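You operate a simulated robot arm through the tools that you are given. There is no shell and no other tool.

The job below is to be done with a simulated robot arm. You get a single attempt, and the scene is never put back.

TASK
Focus the probe, wind it out and rack the converter: green step if the core is full, else yellow.
Fine: turn the lamp off.

Only the result counts: the job must be done as asked and must still hold three seconds after the hand-in. Knocking over, shifting, dropping, spilling or breaking anything else fails it.

THE ROBOT
A 6-joint arm with a two-finger gripper, fixed in place. Base frame: the origin is on the floor under the middle of its stand, x ahead of it, y to its left, z up. Readings come in mm, rad, newtons and seconds.
With the tool pointing down near the work surface it reaches from about 140 to 680 mm from the base axis. Its first joint turns from -1.152 to 1.152 rad. Payload 2.45 kg.
Tool frame: the origin (TCP) lies between the finger pads and is the grasp point; the fingertips stand 30 mm ahead of it; z points along the fingers, y is the line along which they close. The gripper opens to 106 mm; its body begins 79 mm behind the TCP.
Orientation is that of the tool frame in the base frame, as a unit quaternion [x, y, z, w]. With the fingers straight down and closing along the base's y, the tool's x points along the base's -x, its y along +y and its z along -z.

THE INTERFACE
- The arm moves only by the tool servo_tool. Its argument "rows" is a list of rows, each a list of 7 numbers: the shift along the tool's x, y, z in cm, then the turn, a rotation vector about the tool's x, y, z in rad, then the gripper command, from -1 (shut) to 1 (fully open), values between in proportion. In form: [[tx, ty, tz, wx, wy, wz, grip], ...]. A call has 1 to 20 rows; each row is the pose to reach, as a shift and turn from the pose commanded when the call began, along the tool's axes at that moment. A row lasts 0.2 s, in which the tool goes at most 50 mm and 0.15 rad; a call with a longer step from one row to the next is refused whole, and so is a gripper value outside its range. A pose out of reach is approached as far as the arm can. The call stops where the force on the tool passes 50 N (or 10 N more than at its start, if that is more) or the arm is blocked; 0.2 s more then pass. Each finger travels about 153 mm/s and halts on what it meets, pressing with about 43 N; the grip force reading is that of the motor and also rises with nothing between the fingers. The clock runs only during rows and for 0.2 s after the last one: add rows that repeat a pose to give the fingers time. It gives the time, the measured TCP pose, the force on the tool (base axes), the opening and the grip force at its end, in the units of the frame above (readings bear some noise), with the torque about the TCP (base axes, N m) and any sound that the robot's microphone picked up.
- Cameras (640 x 400 px; columns grow to the right, rows downward): "scene" is fixed at [76.2, 446.6, 1395.3]; the picture's right is [-0.42, -0.91, 0.00], its down [-0.59, 0.27, -0.76] and it looks along [0.69, -0.32, -0.65] (base axes); focal length 214 px, centre (320, 200). "wrist" rides on the gripper at [76, -2, -106] in the tool frame; the picture's right is [0.02, 1.00, 0.00], its down [-0.78, 0.02, -0.62] and it looks along [-0.62, 0.01, 0.78] (tool axes); focal length 247 px, centre (320, 200). There is no depth. A picture from a camera that has moved, and an enlarged one, comes with that camera's place and axes in the base frame and with its lens.
- grab_frame(camera): a new picture of that camera. No time passes.
- inspect(camera, box): a new picture of the part [left, top, right, bottom] of that camera's present view, enlarged. No time passes.
- finish_job(): hands the job in; it is judged then, once.

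Places have to be worked out from the pictures, the camera data and where the tool is seen. Open the gripper and draw the arm clear of the work before you hand the job in, unless the task says otherwise.

The tools are called after "Emit:" as name(argument=value, ...) on one line, values as JSON. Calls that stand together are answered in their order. servo_tool: Moves the arm, as the interface text tells. Its arguments: {"type":"object","properties":{"rows":{"type":"array","items":{"type":"array","items":{"type":"number"}}}},"required":["rows"]} The other tools are called the same way: grab_frame (camera) takes a picture; inspect (camera, box) takes an enlarged picture of a part of a camera's view; finish_job () hands the job in.

At the start:

```text
time_s: 0.0
position: [372.3, 123.2, 1326.2]
tcp_rot: [0.0, 1.0, 0.0, 0.0]
contact_force: [0.4, -0.2, -0.3]
moment: [0.03, 0.02, 0.02]
opening: 106.0
finger_force: 0.0
```

scene: 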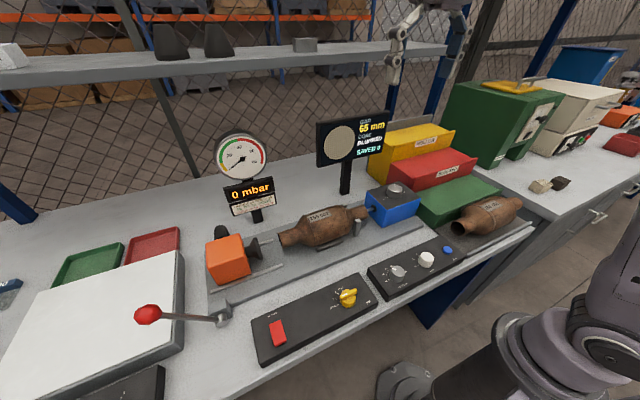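
wrist: 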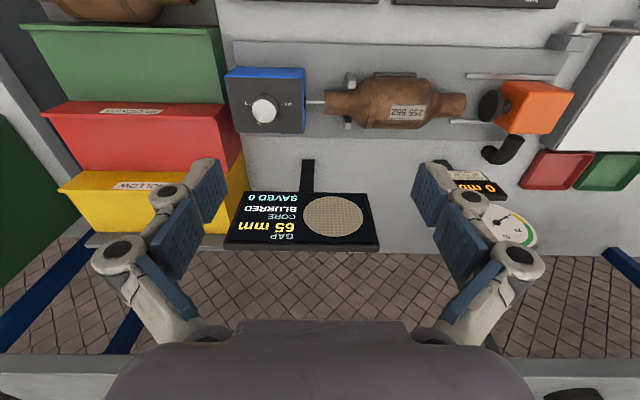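

I begin by inspecting the parts of the scene closely before moving anything: the display, panels, bins and labels.

Emit:
inspect(camera="scene", box=[200, 110, 400, 235])

Emit:
inspect(camera="scene", box=[340, 110, 540, 235])

Emit:
inspect(camera="scene", box=[240, 220, 480, 370])

Emit:
inspect(camera="scene", box=[0, 210, 280, 400])

Emit:
inspect(camera="wrist", box=[220, 50, 420, 250])

```text
3.20 times, centred on (300, 172) of scene
camera zoom: at [76.2, 446.6, 1395.3], right [-0.42, -0.91, 0.0], down [-0.59, 0.27, -0.76], along [0.69, -0.32, -0.65], focal length 686 px, centre (384, 288)
```

zoom: 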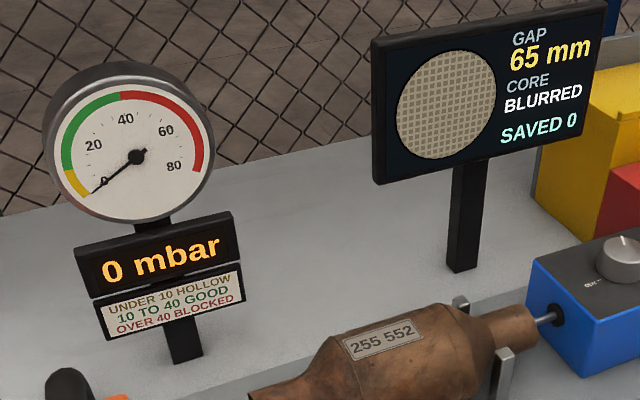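

```text
3.20 times, centred on (440, 172) of scene
camera zoom: at [76.2, 446.6, 1395.3], right [-0.42, -0.91, 0.0], down [-0.59, 0.27, -0.76], along [0.69, -0.32, -0.65], focal length 686 px, centre (-64, 288)
```

zoom: 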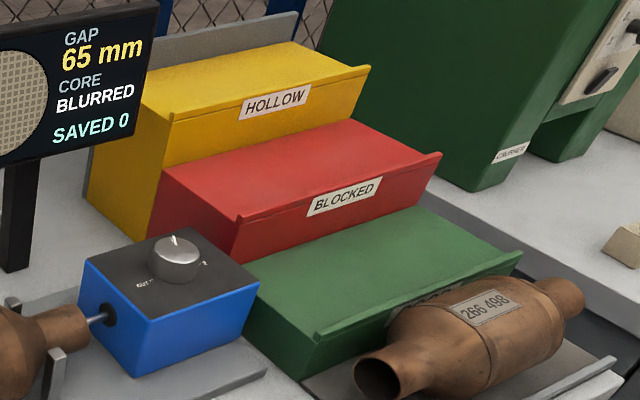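

```text
2.67 times, centred on (360, 295) of scene
camera zoom: at [76.2, 446.6, 1395.3], right [-0.42, -0.91, 0.0], down [-0.59, 0.27, -0.76], along [0.69, -0.32, -0.65], focal length 572 px, centre (213, -53)
```

zoom: 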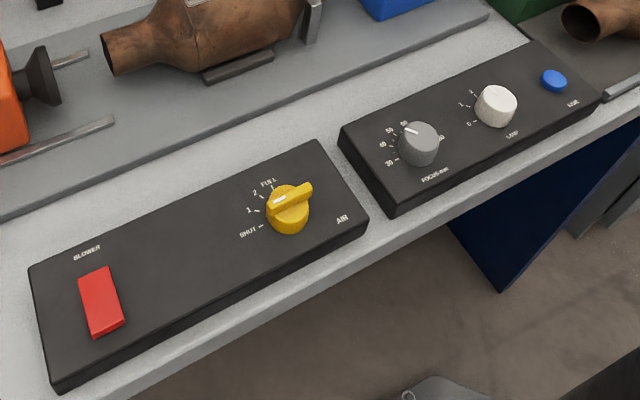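

```text
2.11 times, centred on (140, 305) of scene
camera zoom: at [76.2, 446.6, 1395.3], right [-0.42, -0.91, 0.0], down [-0.59, 0.27, -0.76], along [0.69, -0.32, -0.65], focal length 452 px, centre (699, -21)
```

zoom: 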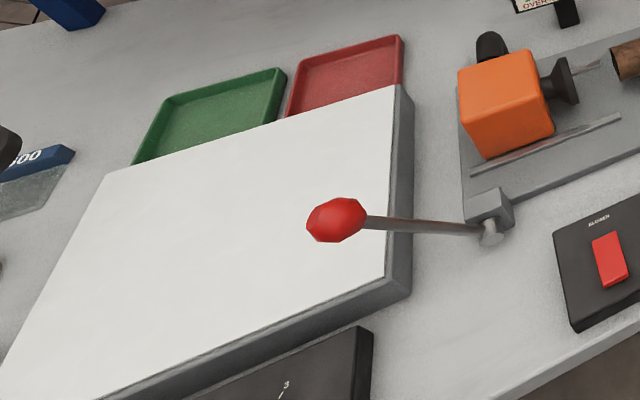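

```text
2.00 times, centred on (320, 150) of wrist
camera zoom: at [295.9, 121.4, 1432.7], right [-0.02, 1.0, 0.0], down [0.78, 0.02, 0.62], along [0.62, 0.01, -0.78], focal length 494 px, centre (320, 300)
```

zoom: 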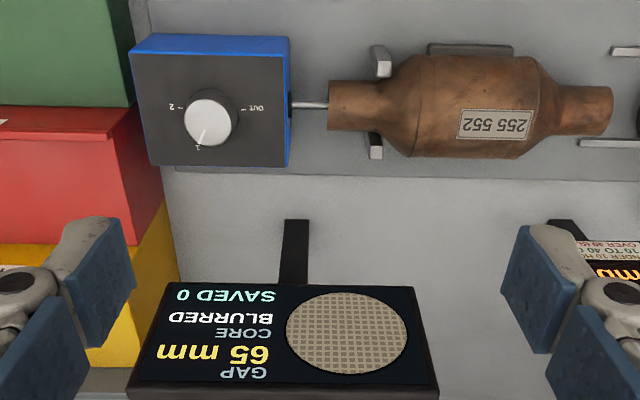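

The display says gap 65 mm, core blurred. Now I zoom in on the focus/lamp panel, the probe box knob and labels to read the scales.

Emit:
inspect(camera="scene", box=[365, 235, 475, 304])

Emit:
inspect(camera="scene", box=[355, 175, 425, 230])

Emit:
inspect(camera="wrist", box=[220, 60, 320, 140])

Emit:
inspect(camera="scene", box=[440, 180, 540, 250])

Emit:
inspect(camera="scene", box=[270, 195, 380, 260])

```text
5.80 times, centred on (420, 270) of scene
camera zoom: at [76.2, 446.6, 1395.3], right [-0.42, -0.91, 0.0], down [-0.59, 0.27, -0.76], along [0.69, -0.32, -0.65], focal length 1243 px, centre (-260, -203)
```

zoom: 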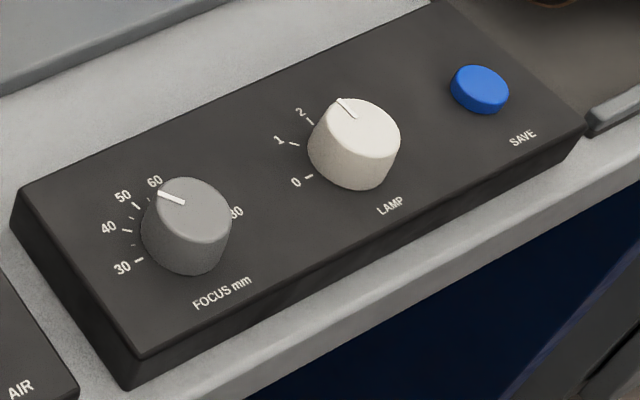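

```text
7.27 times, centred on (390, 202) of scene
camera zoom: at [76.2, 446.6, 1395.3], right [-0.42, -0.91, 0.0], down [-0.59, 0.27, -0.76], along [0.69, -0.32, -0.65], focal length 1560 px, centre (-189, 182)
```

zoom: 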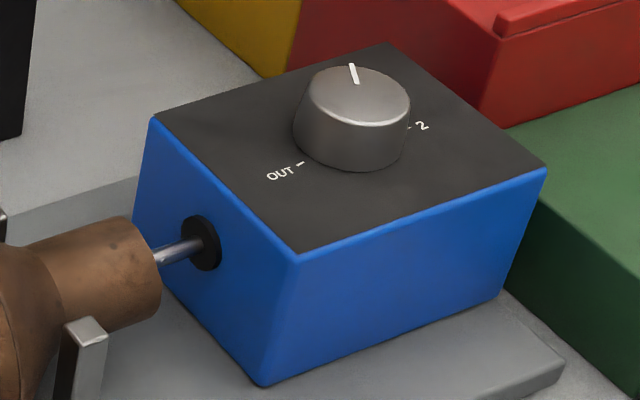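

```text
5.00 times, centred on (270, 100) of wrist
camera zoom: at [295.9, 121.4, 1432.7], right [-0.02, 1.0, 0.0], down [0.78, 0.02, 0.62], along [0.62, 0.01, -0.78], focal length 1235 px, centre (570, 700)
```

zoom: 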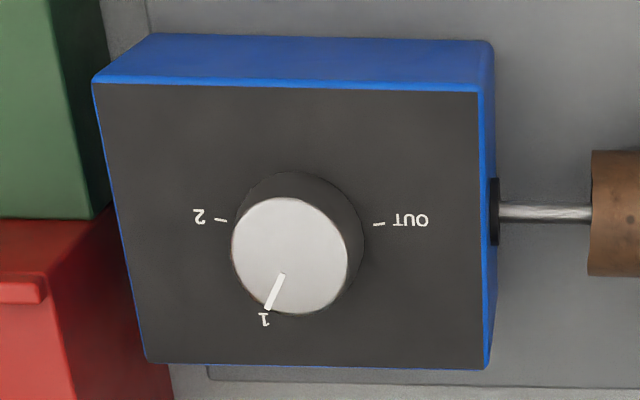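

```text
5.71 times, centred on (490, 215) of scene
camera zoom: at [76.2, 446.6, 1395.3], right [-0.42, -0.91, 0.0], down [-0.59, 0.27, -0.76], along [0.69, -0.32, -0.65], focal length 1226 px, centre (-651, 114)
```

zoom: 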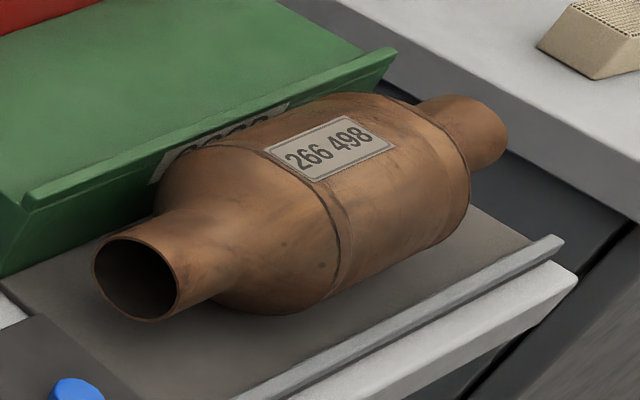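

```text
5.82 times, centred on (325, 228) of scene
camera zoom: at [76.2, 446.6, 1395.3], right [-0.42, -0.91, 0.0], down [-0.59, 0.27, -0.76], along [0.69, -0.32, -0.65], focal length 1248 px, centre (291, 40)
```

zoom: 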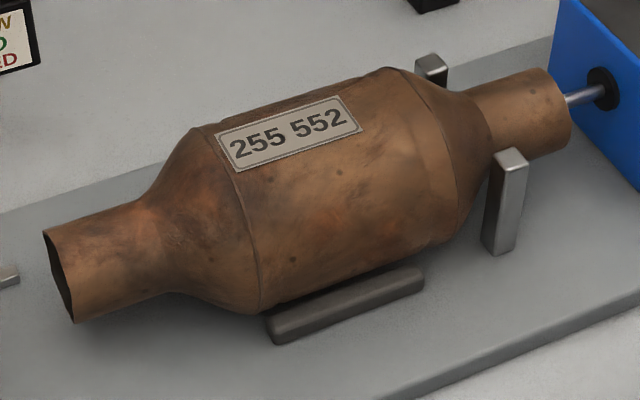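

Probe knob is at 1, focus at about 60 and lamp near the top of its scale. I'll move the tool back toward the base and lower to see the focus/lamp panel from above with the wrist camera.

Emit:
servo_tool(rows=[[2.4, -0.2, 2.4, 0, 0, 0, 1], [4.8, -0.4, 4.8, 0, 0, 0, 1], [7.2, -0.6, 7.2, 0, 0, 0, 1], [9.6, -0.8, 9.6, 0, 0, 0, 1], [12, -1, 12, 0, 0, 0, 1], [14.2, -1.3, 14.6, 0, 0, 0, 1]])

Emit:
grab_frame(camera="wrist")

Emit:
grab_frame(camera="scene")

```text
time_s: 1.4
position: [228.4, 109.4, 1178.3]
tcp_rot: [0.0, 1.0, 0.0, 0.0]
contact_force: [-0.7, 0.2, 0.3]
moment: [-0.01, 0.0, 0.02]
opening: 105.8
finger_force: 0.1
```

```text
taken
camera wrist: at [152.4, 108.1, 1285.2], right [-0.02, 1.0, 0.0], down [0.78, 0.02, 0.62], along [0.62, 0.01, -0.78], focal length 247 px, centre (320, 200)
```

wrist: 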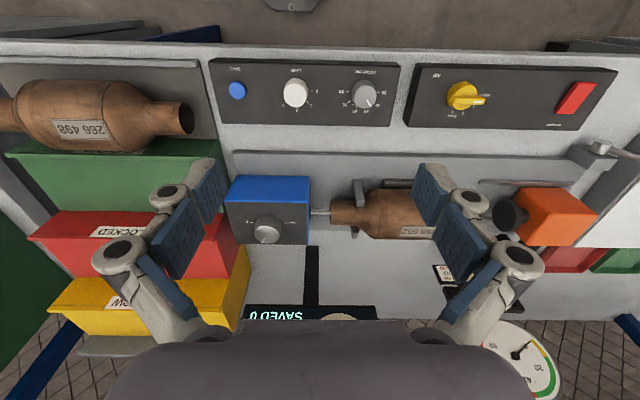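

```text
taken
```

scene: 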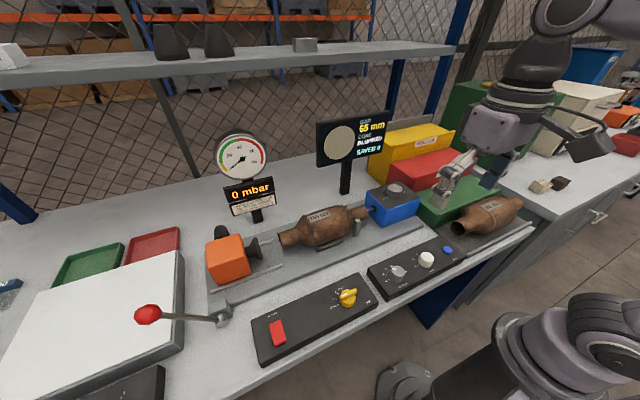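

Emit:
inspect(camera="wrist", box=[205, 55, 405, 130])

Emit:
inspect(camera="wrist", box=[335, 65, 405, 120])

Emit:
inspect(camera="wrist", box=[215, 160, 335, 260])

```text
3.20 times, centred on (305, 92) of wrist
camera zoom: at [152.4, 108.1, 1285.2], right [-0.02, 1.0, 0.0], down [0.78, 0.02, 0.62], along [0.62, 0.01, -0.78], focal length 790 px, centre (368, 544)
```

zoom: 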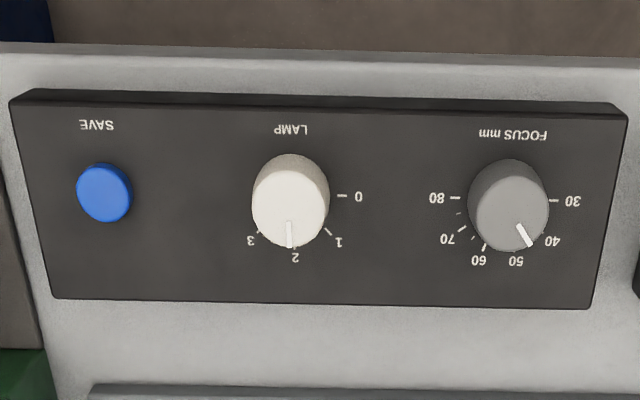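

```text
7.27 times, centred on (370, 92) of wrist
camera zoom: at [152.4, 108.1, 1285.2], right [-0.02, 1.0, 0.0], down [0.78, 0.02, 0.62], along [0.62, 0.01, -0.78], focal length 1796 px, centre (-44, 982)
```

zoom: 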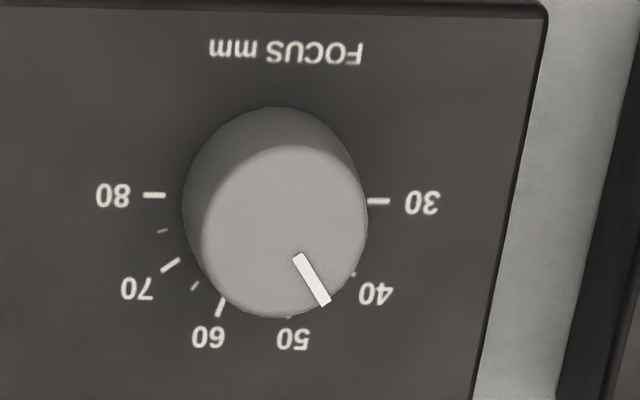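

```text
4.00 times, centred on (275, 210) of wrist
camera zoom: at [152.4, 108.1, 1285.2], right [-0.02, 1.0, 0.0], down [0.78, 0.02, 0.62], along [0.62, 0.01, -0.78], focal length 988 px, centre (500, 160)
```

zoom: 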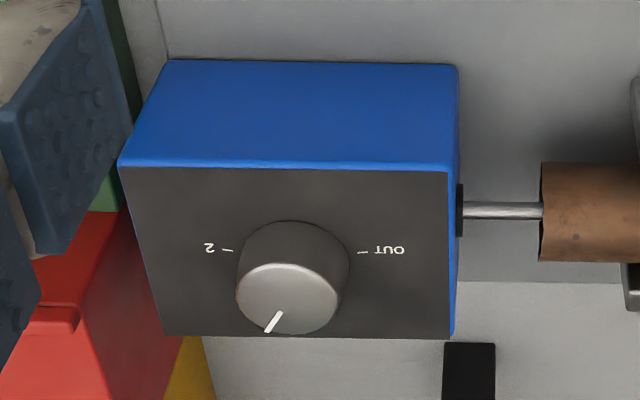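

The picture gives focus scale 30 (left) to 80 (right) over a half turn, with the pointer near 45; lamp is at 2; the probe knob at 1. I judge the focus knob top at about (246,169,948). I go above it with the gripper partly closed and look.

Emit:
servo_tool(rows=[[-0.4, 1.5, 3.5, 0, 0, 0, 0.2], [-0.8, 3.0, 7, 0, 0, 0, 0.2], [-1.2, 4.5, 10.5, 0, 0, 0, 0.2], [-1.6, 5.9, 14, 0, 0, 0, 0.2], [-1.6, 5.9, 14, 0, 0, 0, 0.2]])

Emit:
grab_frame(camera="wrist")

Emit:
grab_frame(camera="scene")

```text
time_s: 2.6
position: [244.3, 171.8, 1037.7]
tcp_rot: [0.0, 1.0, 0.0, 0.0]
contact_force: [0.9, -0.4, 0.3]
moment: [-0.03, -0.01, -0.02]
opening: 63.7
finger_force: 0.0
```

```text
taken
camera wrist: at [169.1, 169.4, 1146.3], right [-0.02, 1.0, 0.0], down [0.78, 0.02, 0.62], along [0.62, 0.01, -0.78], focal length 247 px, centre (320, 200)
```

wrist: 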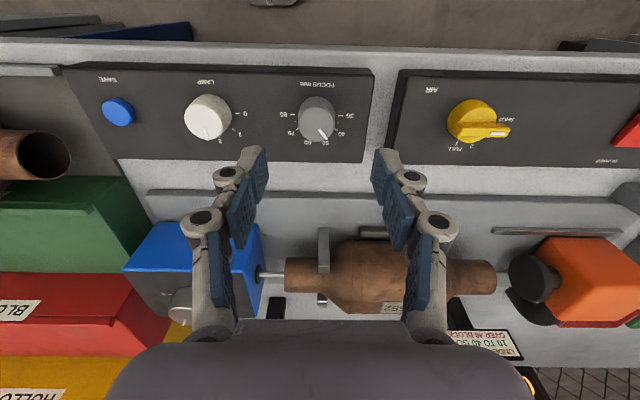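

```text
taken
```

scene: 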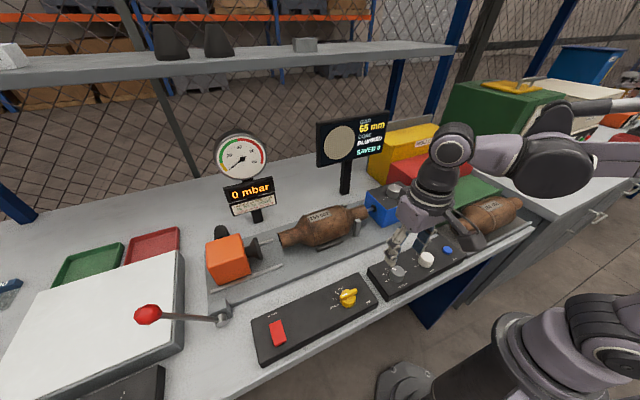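

Now a closer view of the knob from here to refine its position and reading.

Emit:
inspect(camera="wrist", box=[265, 75, 365, 155])

Emit:
inspect(camera="wrist", box=[80, 70, 280, 170])

```text
5.00 times, centred on (315, 115) of wrist
camera zoom: at [169.1, 169.4, 1146.3], right [-0.02, 1.0, 0.0], down [0.78, 0.02, 0.62], along [0.62, 0.01, -0.78], focal length 1235 px, centre (345, 625)
```

zoom: 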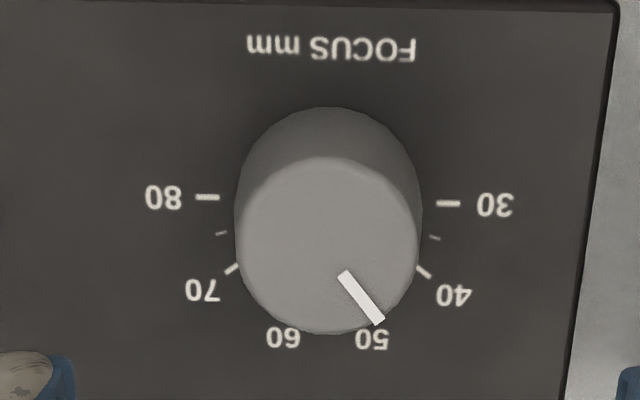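

```text
3.20 times, centred on (180, 120) of wrist
camera zoom: at [169.1, 169.4, 1146.3], right [-0.02, 1.0, 0.0], down [0.78, 0.02, 0.62], along [0.62, 0.01, -0.78], focal length 790 px, centre (768, 456)
```

zoom: 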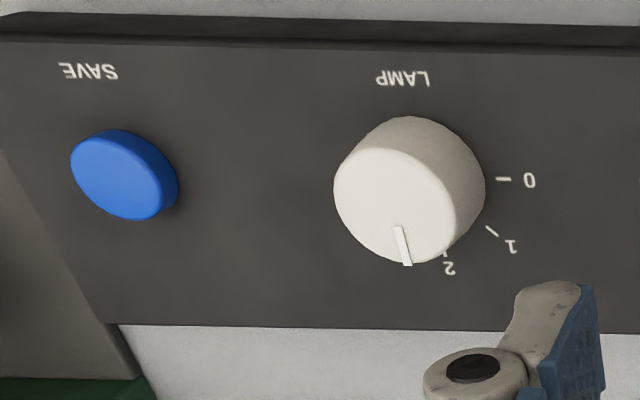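

The knob centre is about 3.6 mm to the -y side and 2 mm ahead of the tool axis; panel face is near z 926, knob top 948. I descend part way with the correction and check.

Emit:
servo_tool(rows=[[-0.2, -0.35, 2.0, 0, 0, 0, 0.2], [-0.2, -0.35, 4.0, 0, 0, 0, 0.2], [-0.2, -0.35, 5.0, 0, 0, 0, 0.2]])

Emit:
grab_frame(camera="wrist")

Emit:
inspect(camera="scene", box=[360, 200, 480, 300])

```text
time_s: 3.4
position: [247.7, 167.3, 988.1]
tcp_rot: [0.0, 1.0, 0.0, -0.001]
contact_force: [0.6, -0.3, 0.2]
moment: [0.01, -0.01, -0.02]
opening: 63.8
finger_force: 0.1
```

```text
taken
camera wrist: at [172.0, 165.6, 1096.3], right [-0.02, 1.0, 0.0], down [0.78, 0.02, 0.62], along [0.62, 0.01, -0.78], focal length 247 px, centre (320, 200)
```

wrist: 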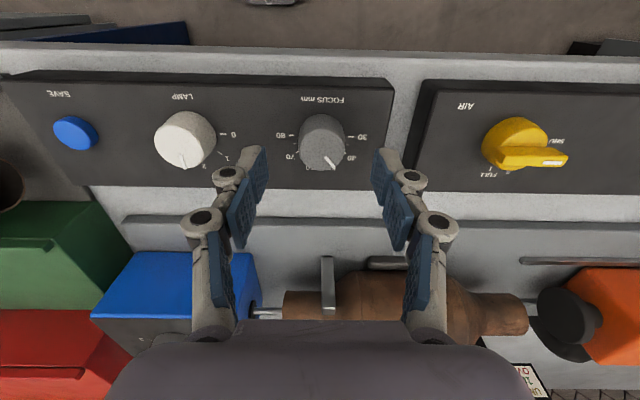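

```text
4.00 times, centred on (420, 250) of scene
camera zoom: at [76.2, 446.6, 1395.3], right [-0.42, -0.91, 0.0], down [-0.59, 0.27, -0.76], along [0.69, -0.32, -0.65], focal length 858 px, centre (-80, 0)
```

zoom: 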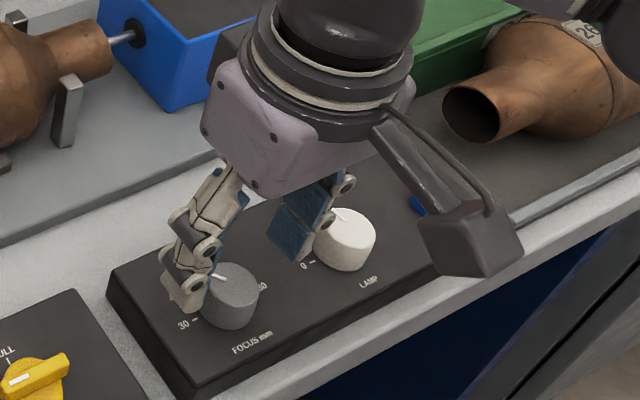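

The knob is centred between the fingers. I lower to grip height (fingertips ~5 mm above the panel) and close.

Emit:
servo_tool(rows=[[0, 0, 1.5, 0, 0, 0, 0.2], [0, 0, 2.8, 0, 0, 0, 0.2], [0, 0, 2.8, 0, 0, 0, -0.2], [0, 0, 2.8, 0, 0, 0, -0.6], [0, 0, 2.8, 0, 0, 0, -0.6]])

Emit:
grab_frame(camera="wrist")

Emit:
inspect(camera="scene", box=[360, 200, 480, 300])

```text
time_s: 4.6
position: [248.5, 168.1, 960.9]
tcp_rot: [0.0, 1.0, 0.002, 0.0]
contact_force: [0.0, 12.3, -1.4]
moment: [0.45, 0.18, -0.03]
opening: 31.1
finger_force: 44.8
```

```text
taken
camera wrist: at [171.7, 166.0, 1069.0], right [-0.02, 1.0, 0.0], down [0.78, 0.02, 0.62], along [0.62, 0.02, -0.78], focal length 247 px, centre (320, 200)
```

wrist: 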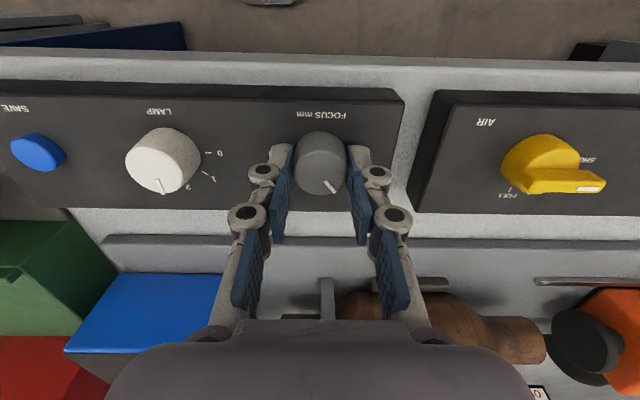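

```text
4.00 times, centred on (420, 250) of scene
camera zoom: at [76.2, 447.0, 1395.1], right [-0.42, -0.91, 0.0], down [-0.59, 0.27, -0.76], along [0.69, -0.32, -0.65], focal length 858 px, centre (-80, 0)
```

zoom: 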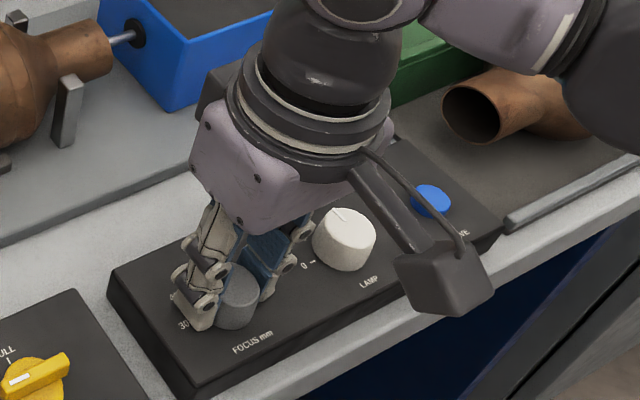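

The knob is held (opening 31 mm). I turn it clockwise (seen from above) by about 72 degrees toward 65.

Emit:
servo_tool(rows=[[0, 0.05, 0, 0, 0, 0.14, -0.6], [0, 0.05, 0, 0, 0, 0.28, -0.6], [0, 0.05, 0, 0, 0, 0.42, -0.6], [0, 0.05, 0, 0, 0, 0.56, -0.6], [0, 0.05, 0, 0, 0, 0.7, -0.6], [0, 0.05, 0, 0, 0, 0.84, -0.6], [0, 0.05, 0, 0, 0, 0.98, -0.6], [0, 0.05, 0, 0, 0, 1.12, -0.6], [0, 0.05, 0, 0, 0, 1.24, -0.6], [0, 0.05, 0, 0, 0, 1.24, -0.6]])

Emit:
grab_frame(camera="wrist")

Emit:
grab_frame(camera="scene")

Emit:
inspect(camera="scene", box=[300, 100, 400, 170])

Emit:
inspect(camera="scene", box=[370, 220, 450, 290])

```text
time_s: 6.8
position: [246.0, 165.2, 961.5]
tcp_rot: [0.581, 0.814, -0.002, -0.002]
contact_force: [-19.9, -3.4, 35.8]
moment: [0.32, 0.81, 0.06]
opening: 31.1
finger_force: 44.9
```

```text
taken
camera wrist: at [220.5, 237.5, 1068.8], right [0.94, 0.34, 0.0], down [0.27, -0.73, 0.62], along [0.21, -0.59, -0.78], focal length 247 px, centre (320, 200)
```

wrist: 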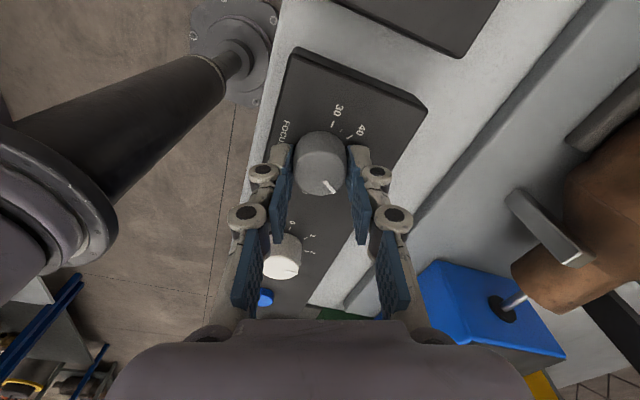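

```text
taken
```

scene: 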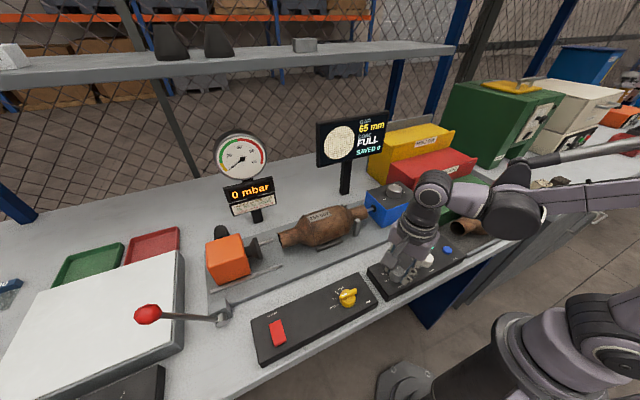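

```text
5.71 times, centred on (350, 135) of scene
camera zoom: at [75.4, 446.4, 1395.4], right [-0.42, -0.91, 0.0], down [-0.59, 0.27, -0.76], along [0.69, -0.32, -0.65], focal length 1226 px, centre (149, 571)
```

zoom: 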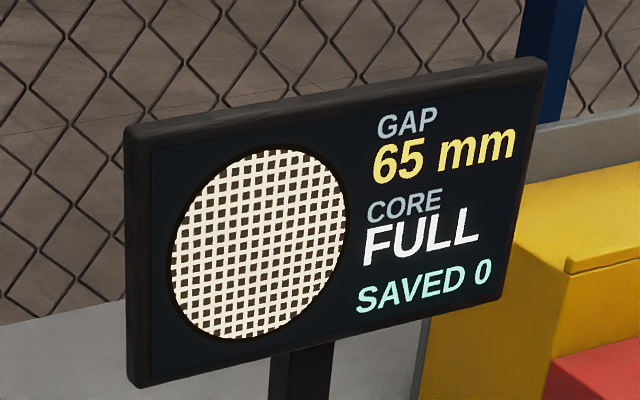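

```text
5.71 times, centred on (410, 255) of scene
camera zoom: at [75.4, 446.4, 1395.4], right [-0.42, -0.91, 0.0], down [-0.59, 0.27, -0.76], along [0.69, -0.32, -0.65], focal length 1226 px, centre (-194, -114)
```

zoom: 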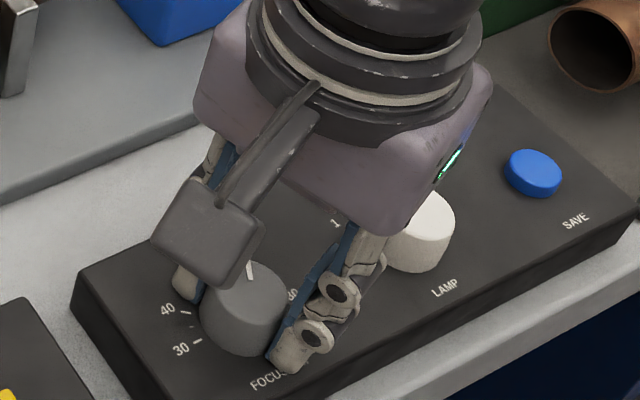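

Display now reads CORE FULL with a sharp picture, so the green step is the destination. I open the fingers gently and rise to check the knob.

Emit:
servo_tool(rows=[[0, 0, 0, 0, 0, 0, -0.2], [0, 0, 0, 0, 0, 0, 0.2], [0, 0, 0, 0, 0, 0, 0.2], [0, 0, -2, 0, 0, 0, 0.2], [0, 0, -5, 0, 0, 0, 0.2], [0, 0, -8, 0, 0, 0, 0.2]])

Emit:
grab_frame(camera="wrist")

Emit:
inspect(camera="scene", box=[370, 220, 470, 300])

Emit:
inspect(camera="scene", box=[300, 100, 400, 170])

```text
time_s: 8.2
position: [248.0, 165.8, 1042.5]
tcp_rot: [0.58, 0.814, 0.0, 0.0]
contact_force: [0.7, 0.5, 0.1]
moment: [-0.02, -0.01, 0.03]
opening: 63.7
finger_force: 0.0
```

```text
taken
camera wrist: at [220.6, 237.4, 1148.8], right [0.94, 0.35, 0.0], down [0.27, -0.74, 0.62], along [0.21, -0.58, -0.78], focal length 247 px, centre (320, 200)
```

wrist: 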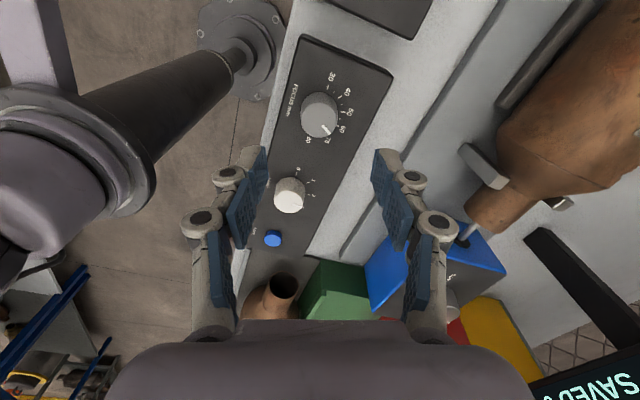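

```text
5.00 times, centred on (420, 260) of scene
camera zoom: at [76.1, 446.6, 1395.3], right [-0.42, -0.91, 0.0], down [-0.59, 0.27, -0.76], along [0.69, -0.32, -0.65], focal length 1072 px, centre (-180, -100)
```

zoom: 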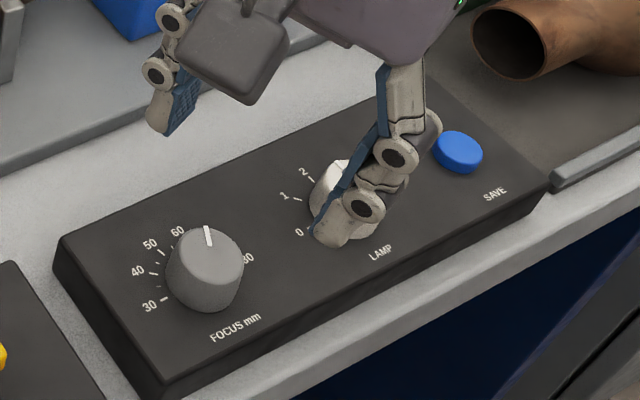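

```text
5.71 times, centred on (350, 135) of scene
camera zoom: at [76.1, 446.6, 1395.3], right [-0.42, -0.91, 0.0], down [-0.59, 0.27, -0.76], along [0.69, -0.32, -0.65], focal length 1226 px, centre (149, 571)
```

zoom: 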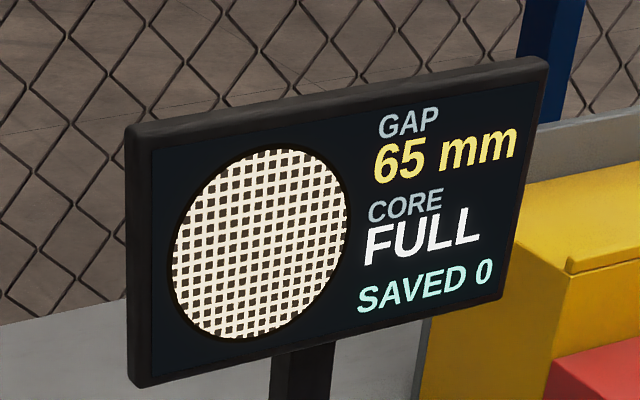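

Emit:
inspect(camera="wrist", box=[280, 75, 370, 150])

Emit:
inspect(camera="wrist", box=[230, 150, 340, 250])

```text
5.33 times, centred on (325, 112) of wrist
camera zoom: at [220.6, 237.4, 1148.8], right [0.94, 0.35, 0.0], down [0.27, -0.74, 0.62], along [0.21, -0.58, -0.78], focal length 1317 px, centre (293, 667)
```

zoom: 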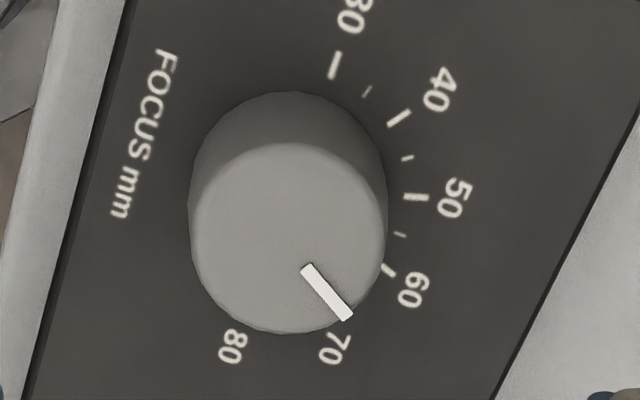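

```text
4.00 times, centred on (285, 200) of wrist
camera zoom: at [220.6, 237.4, 1148.8], right [0.94, 0.35, 0.0], down [0.27, -0.74, 0.62], along [0.21, -0.58, -0.78], focal length 988 px, centre (460, 200)
```

zoom: 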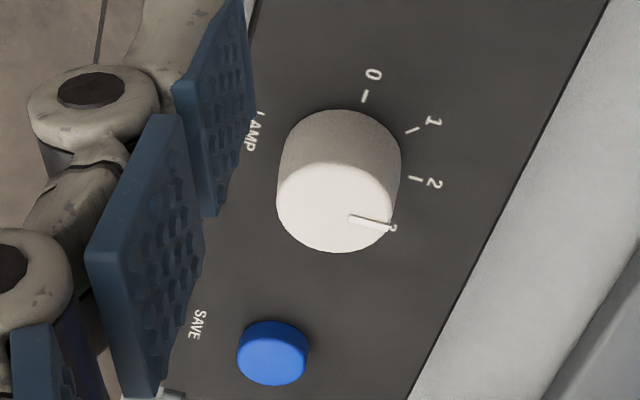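

Focus reads about 64–65 and the display stays FULL. Next the probe winder knob, at about (439,31,1014): I rise and move above it to look.

Emit:
servo_tool(rows=[[0, 0, -4, 0, 0, 0, 0.2], [-3.2, 2.3, -7, 0, 0, 0, 0.2], [-6.4, 4.6, -7, 0, 0, 0, 0.2], [-9.6, 6.9, -7, 0, 0, 0, 0.2], [-12.8, 9.2, -7, 0, 0, 0, 0.2], [-16, 11.5, -7, 0, 0, 0, 0.2], [-19, 13.7, -7, 0, 0, 0, 0.2]])

Emit:
grab_frame(camera="wrist")

Emit:
grab_frame(camera="scene")

```text
time_s: 9.8
position: [440.4, 30.0, 1112.4]
tcp_rot: [0.58, 0.815, 0.001, 0.0]
contact_force: [-0.4, -0.1, 0.1]
moment: [0.01, 0.02, -0.01]
opening: 64.2
finger_force: 0.0
```

```text
taken
camera wrist: at [413.2, 102.4, 1219.5], right [0.94, 0.35, 0.0], down [0.27, -0.73, 0.62], along [0.22, -0.58, -0.78], focal length 247 px, centre (320, 200)
```

wrist: 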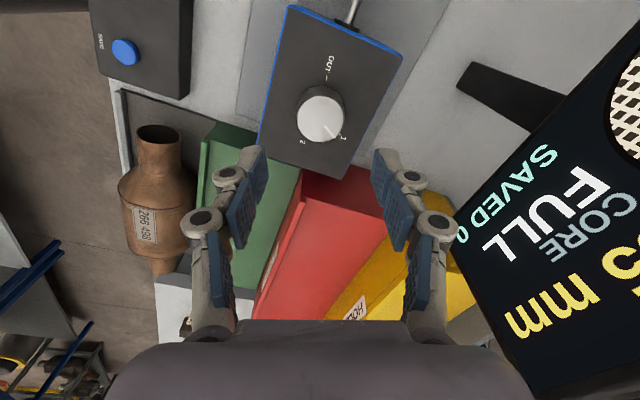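

```text
taken
```

scene: 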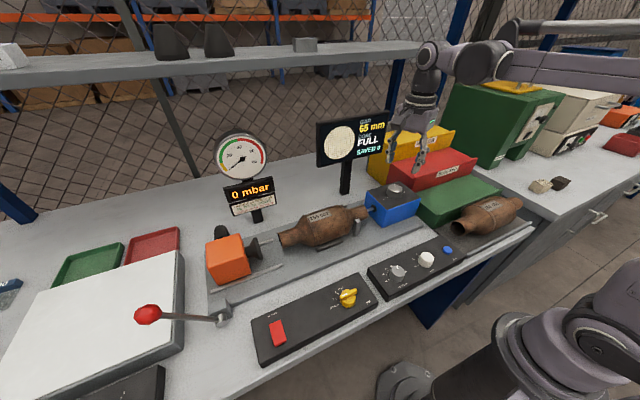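

I zoom on the winder knob in the wrist picture to measure its centre and height.

Emit:
inspect(camera="wrist", box=[270, 70, 370, 150])

Emit:
inspect(camera="wrist", box=[110, 90, 330, 330])

```text
5.00 times, centred on (320, 110) of wrist
camera zoom: at [413.2, 102.4, 1219.5], right [0.94, 0.35, 0.0], down [0.27, -0.73, 0.62], along [0.22, -0.58, -0.78], focal length 1235 px, centre (320, 650)
```

zoom: 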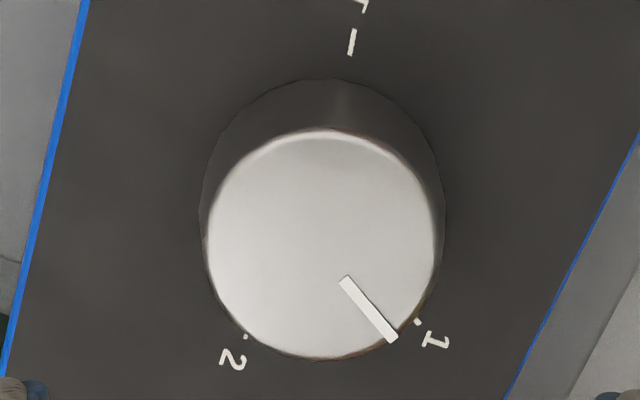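

```text
1.67 times, centred on (220, 210) of wrist
camera zoom: at [413.2, 102.4, 1219.5], right [0.94, 0.35, 0.0], down [0.27, -0.73, 0.62], along [0.22, -0.58, -0.78], focal length 412 px, centre (487, 183)
```

zoom: 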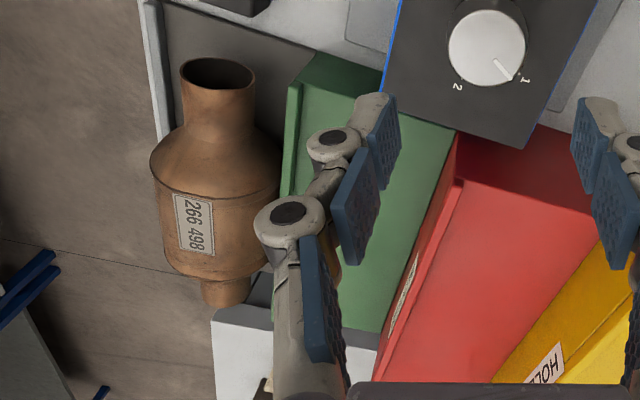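

The winder knob centre is at (439.5, 31, top 1014), 39 mm wide, right under the tool; the pointer is at "1" and OUT lies about 122° counter-clockwise. I descend to grip it.

Emit:
servo_tool(rows=[[0, 0, 3, 0, 0, 0, 0.32], [0, 0, 6, 0, 0, 0, 0.32], [0, 0, 8.4, 0, 0, 0, 0.32], [0, 0, 8.4, 0, 0, 0, 0], [0, 0, 8.4, 0, 0, 0, -0.5], [0, 0, 8.4, 0, 0, 0, -0.5]])

Emit:
grab_frame(camera="wrist")

Emit:
inspect(camera="scene", box=[340, 120, 480, 230])

```text
time_s: 11.2
position: [439.4, 30.2, 1027.9]
tcp_rot: [0.581, 0.814, 0.0, 0.0]
contact_force: [8.6, 2.3, 3.8]
moment: [0.32, -0.25, 0.01]
opening: 41.6
finger_force: 44.5
```

```text
taken
camera wrist: at [413.3, 102.4, 1134.5], right [0.94, 0.35, 0.0], down [0.27, -0.74, 0.62], along [0.22, -0.58, -0.78], focal length 247 px, centre (320, 200)
```

wrist: 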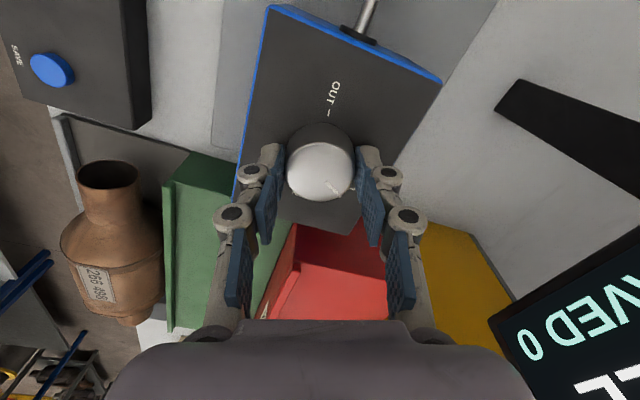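

```text
3.64 times, centred on (410, 175) of scene
camera zoom: at [76.4, 446.7, 1395.2], right [-0.42, -0.91, 0.0], down [-0.59, 0.27, -0.76], along [0.69, -0.32, -0.65], focal length 780 px, centre (-7, 291)
```

zoom: 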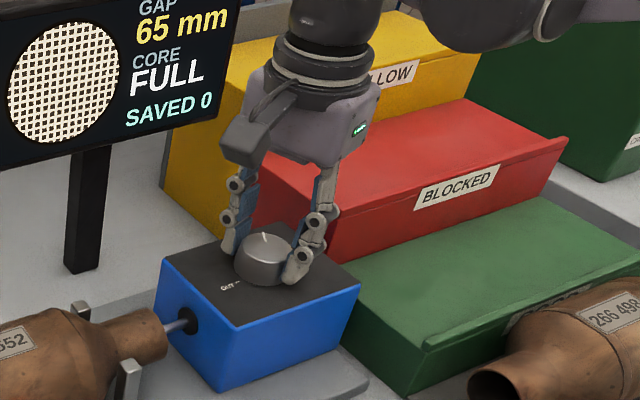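

Gripped. I turn the winder counter-clockwise by about 122° toward OUT.

Emit:
servo_tool(rows=[[0, 0, 0, 0, 0, -0.142, -0.5], [0, 0, 0, 0, 0, -0.284, -0.5], [0, 0, 0, 0, 0, -0.426, -0.5], [0, 0, 0, 0, 0, -0.568, -0.5], [0, 0, 0, 0, 0, -0.71, -0.5], [0, 0, 0, 0, 0, -0.852, -0.5], [0, 0, 0, 0, 0, -0.994, -0.5], [0, 0, 0, 0, 0, -1.136, -0.5], [0, 0, 0, 0, 0, -1.278, -0.5], [0, 0, 0, 0, 0, -1.42, -0.5], [0, 0, 0, 0, 0, -1.562, -0.5], [0, 0, 0, 0, 0, -1.704, -0.5], [0, 0, 0, 0, 0, -1.846, -0.5], [0, 0, 0, 0, 0, -1.988, -0.5], [0, 0, 0, 0, 0, -2.11, -0.5], [0, 0, 0, 0, 0, -2.11, -0.5]])

Emit:
grab_frame(camera="wrist")

Emit:
inspect(camera="scene", box=[300, 120, 440, 230])

```text
time_s: 14.6
position: [440.5, 29.3, 1027.9]
tcp_rot: [-0.422, 0.906, -0.001, 0.001]
contact_force: [8.3, -13.5, 14.8]
moment: [0.26, -0.84, -0.02]
opening: 41.7
finger_force: 44.8
```

```text
taken
camera wrist: at [391.9, -29.4, 1134.5], right [-0.78, 0.63, 0.0], down [0.49, 0.61, 0.62], along [0.39, 0.48, -0.78], focal length 247 px, centre (320, 200)
```

wrist: 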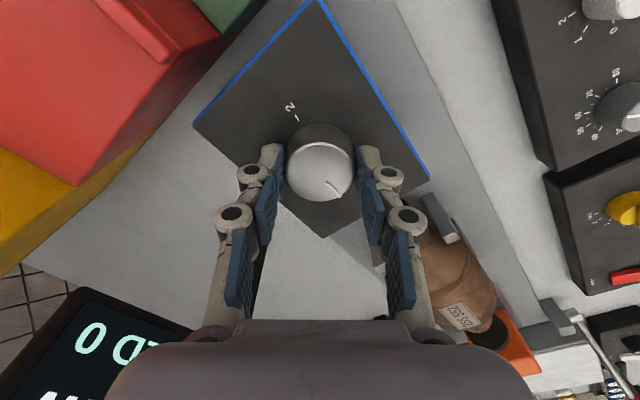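

```text
3.64 times, centred on (370, 175) of scene
camera zoom: at [76.2, 446.2, 1395.4], right [-0.42, -0.91, 0.0], down [-0.59, 0.27, -0.76], along [0.69, -0.32, -0.65], focal length 780 px, centre (138, 291)
```

zoom: 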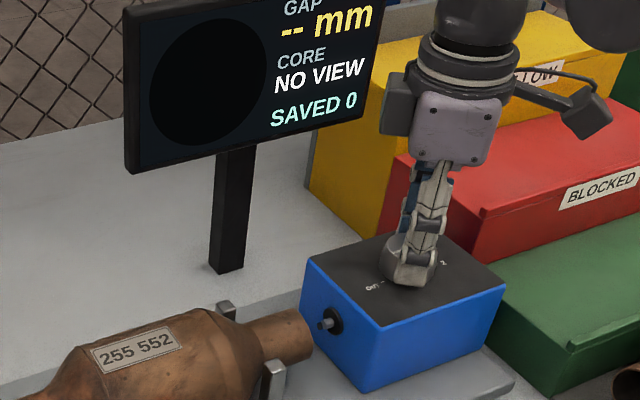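

The probe rod has withdrawn and the display shows NO VIEW. I release, rise and check the knob pointer.

Emit:
servo_tool(rows=[[0, 0, 0, 0, 0, 0, 0], [0, 0, 0, 0, 0, 0, 0.32], [0, 0, 0, 0, 0, 0, 0.32], [0, 0, -2, 0, 0, 0, 0.32], [0, 0, -5, 0, 0, 0, 0.32], [0, 0, -8.5, 0, 0, 0, 0.32]])

Emit:
grab_frame(camera="wrist")

Emit:
inspect(camera="wrist", box=[260, 70, 380, 160])

Emit:
inspect(camera="scene", box=[300, 120, 440, 230])

```text
time_s: 16.0
position: [440.1, 30.7, 1115.0]
tcp_rot: [-0.421, 0.907, 0.001, 0.0]
contact_force: [0.2, 0.2, -0.3]
moment: [0.02, 0.0, -0.01]
opening: 69.7
finger_force: 0.1
```

```text
taken
camera wrist: at [392.2, -28.9, 1221.4], right [-0.78, 0.63, 0.0], down [0.49, 0.61, 0.62], along [0.39, 0.48, -0.78], focal length 247 px, centre (320, 200)
```

wrist: 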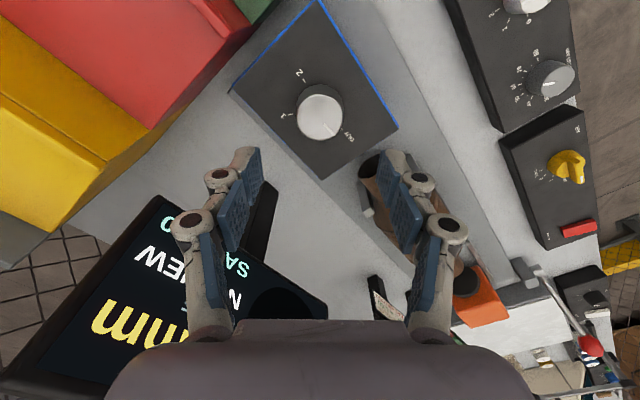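

```text
4.44 times, centred on (320, 115) of wrist
camera zoom: at [392.2, -28.9, 1221.4], right [-0.78, 0.63, 0.0], down [0.49, 0.61, 0.62], along [0.39, 0.48, -0.78], focal length 1098 px, centre (320, 578)
```

zoom: 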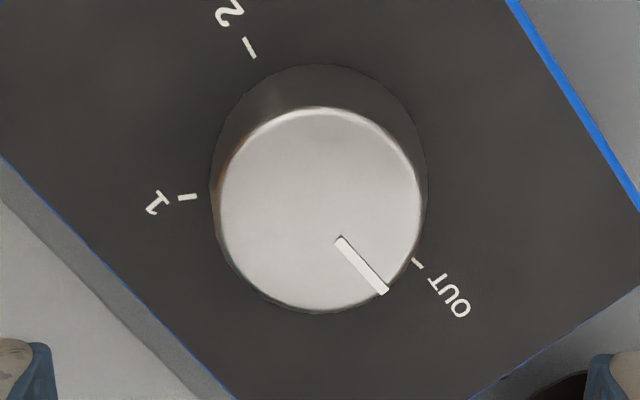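

```text
3.64 times, centred on (370, 175) of scene
camera zoom: at [76.1, 446.6, 1395.3], right [-0.42, -0.91, 0.0], down [-0.59, 0.27, -0.76], along [0.69, -0.32, -0.65], focal length 780 px, centre (138, 291)
```

zoom: 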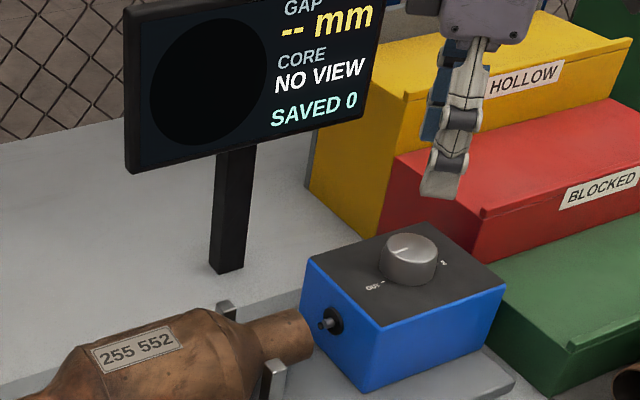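

The pointer measures about 91° while the OUT tick is at about 100°, so it is a few degrees short. I regrip and turn the remaining ~9°.

Emit:
servo_tool(rows=[[0, 0, 3, 0, 0, 0, 0.32], [0, 0, 6, 0, 0, 0, 0.32], [0, 0, 8.5, 0, 0, 0, 0.32], [0, 0, 8.5, 0, 0, 0, 0], [0, 0, 8.5, 0, 0, 0, -0.5], [0, 0, 8.5, 0, 0, 0, -0.5], [0, 0, 8.5, 0, 0, -0.09, -0.5], [0, 0, 8.5, 0, 0, -0.165, -0.5], [0, 0, 8.5, 0, 0, -0.165, -0.5]])

Emit:
servo_tool(rows=[[0, 0, 0, 0, 0, 0, 0], [0, 0, 0, 0, 0, 0, 0.32], [0, 0, 0, 0, 0, 0, 0.32], [0, 0, -2, 0, 0, 0, 0.32], [0, 0, -5, 0, 0, 0, 0.32], [0, 0, -8.5, 0, 0, 0, 0.32]])

Emit:
inspect(camera="wrist", box=[260, 70, 380, 160])

Emit:
inspect(camera="scene", box=[260, 120, 440, 260])

```text
time_s: 18.0
position: [439.3, 29.7, 1028.6]
tcp_rot: [-0.495, 0.869, -0.001, 0.001]
contact_force: [11.2, -1.5, 22.9]
moment: [-0.5, -0.23, -0.69]
opening: 41.7
finger_force: 44.9
```

```text
time_s: 19.4
position: [439.9, 31.6, 1113.3]
tcp_rot: [-0.494, 0.869, 0.0, 0.0]
contact_force: [0.4, -0.6, 0.1]
moment: [-0.02, -0.01, 0.01]
opening: 69.9
finger_force: 0.1
```

```text
4.44 times, centred on (320, 115) of wrist
camera zoom: at [402.9, -34.7, 1220.4], right [-0.87, 0.49, 0.0], down [0.38, 0.68, 0.62], along [0.31, 0.54, -0.78], focal length 1098 px, centre (320, 578)
```

zoom: 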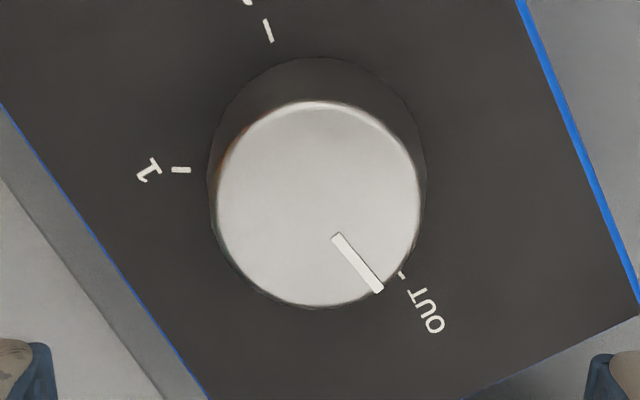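

```text
2.86 times, centred on (350, 190) of scene
camera zoom: at [76.1, 446.6, 1395.3], right [-0.42, -0.91, 0.0], down [-0.59, 0.27, -0.76], along [0.69, -0.32, -0.65], focal length 613 px, centre (234, 229)
```

zoom: 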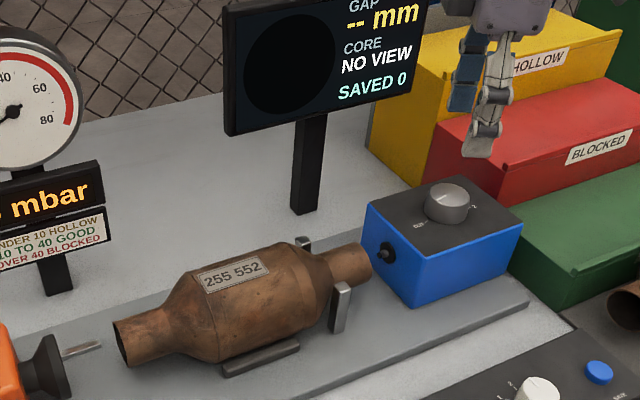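

The pointer now sits at OUT with the rod fully inside. Next I move over the converter (yaw back to 0) to measure it for grasping.

Emit:
servo_tool(rows=[[0, 0, -3.7, 0, 0, 0.1, 0.32], [-1.5, 0.9, -3.7, 0, 0, 0.24, 0.6], [-3, 1.8, -3.7, 0, 0, 0.38, 1], [-4.5, 2.7, -3.7, 0, 0, 0.52, 1], [-6, 3.6, -3.7, 0, 0, 0.66, 1], [-7.5, 4.5, -3.7, 0, 0, 0.8, 1], [-9, 5.3, -3.7, 0, 0, 0.92, 1], [-10.3, 6.1, -3.7, 0, 0, 1.035, 1]])

Emit:
grab_frame(camera="wrist")

Emit:
grab_frame(camera="scene")

```text
time_s: 21.2
position: [441.2, 152.2, 1148.7]
tcp_rot: [0.0, 1.0, 0.0, 0.001]
contact_force: [-0.1, -0.3, -0.4]
moment: [-0.02, -0.05, 0.01]
opening: 106.0
finger_force: 0.0
```

```text
taken
camera wrist: at [364.2, 149.7, 1256.3], right [-0.02, 1.0, 0.0], down [0.78, 0.02, 0.62], along [0.62, 0.01, -0.78], focal length 247 px, centre (320, 200)
```

wrist: 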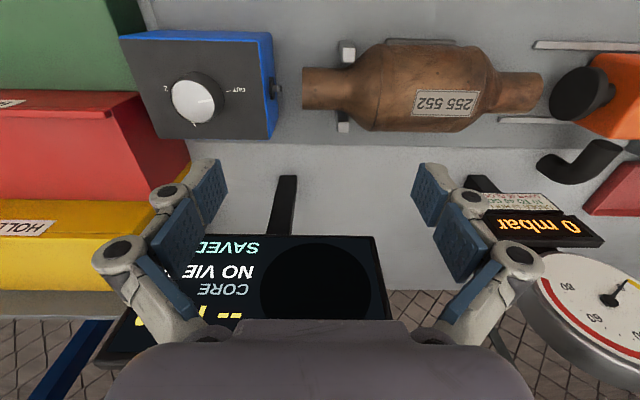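

```text
taken
```

scene: 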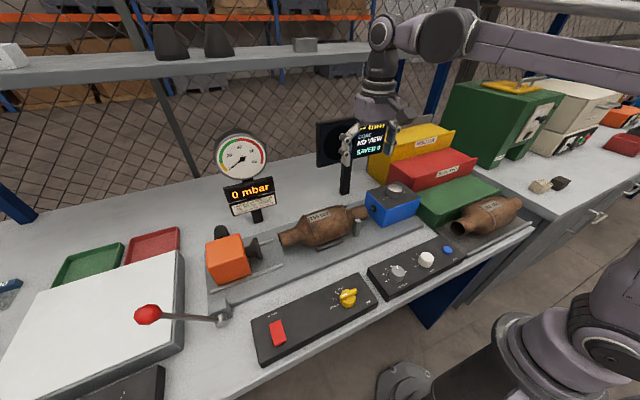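

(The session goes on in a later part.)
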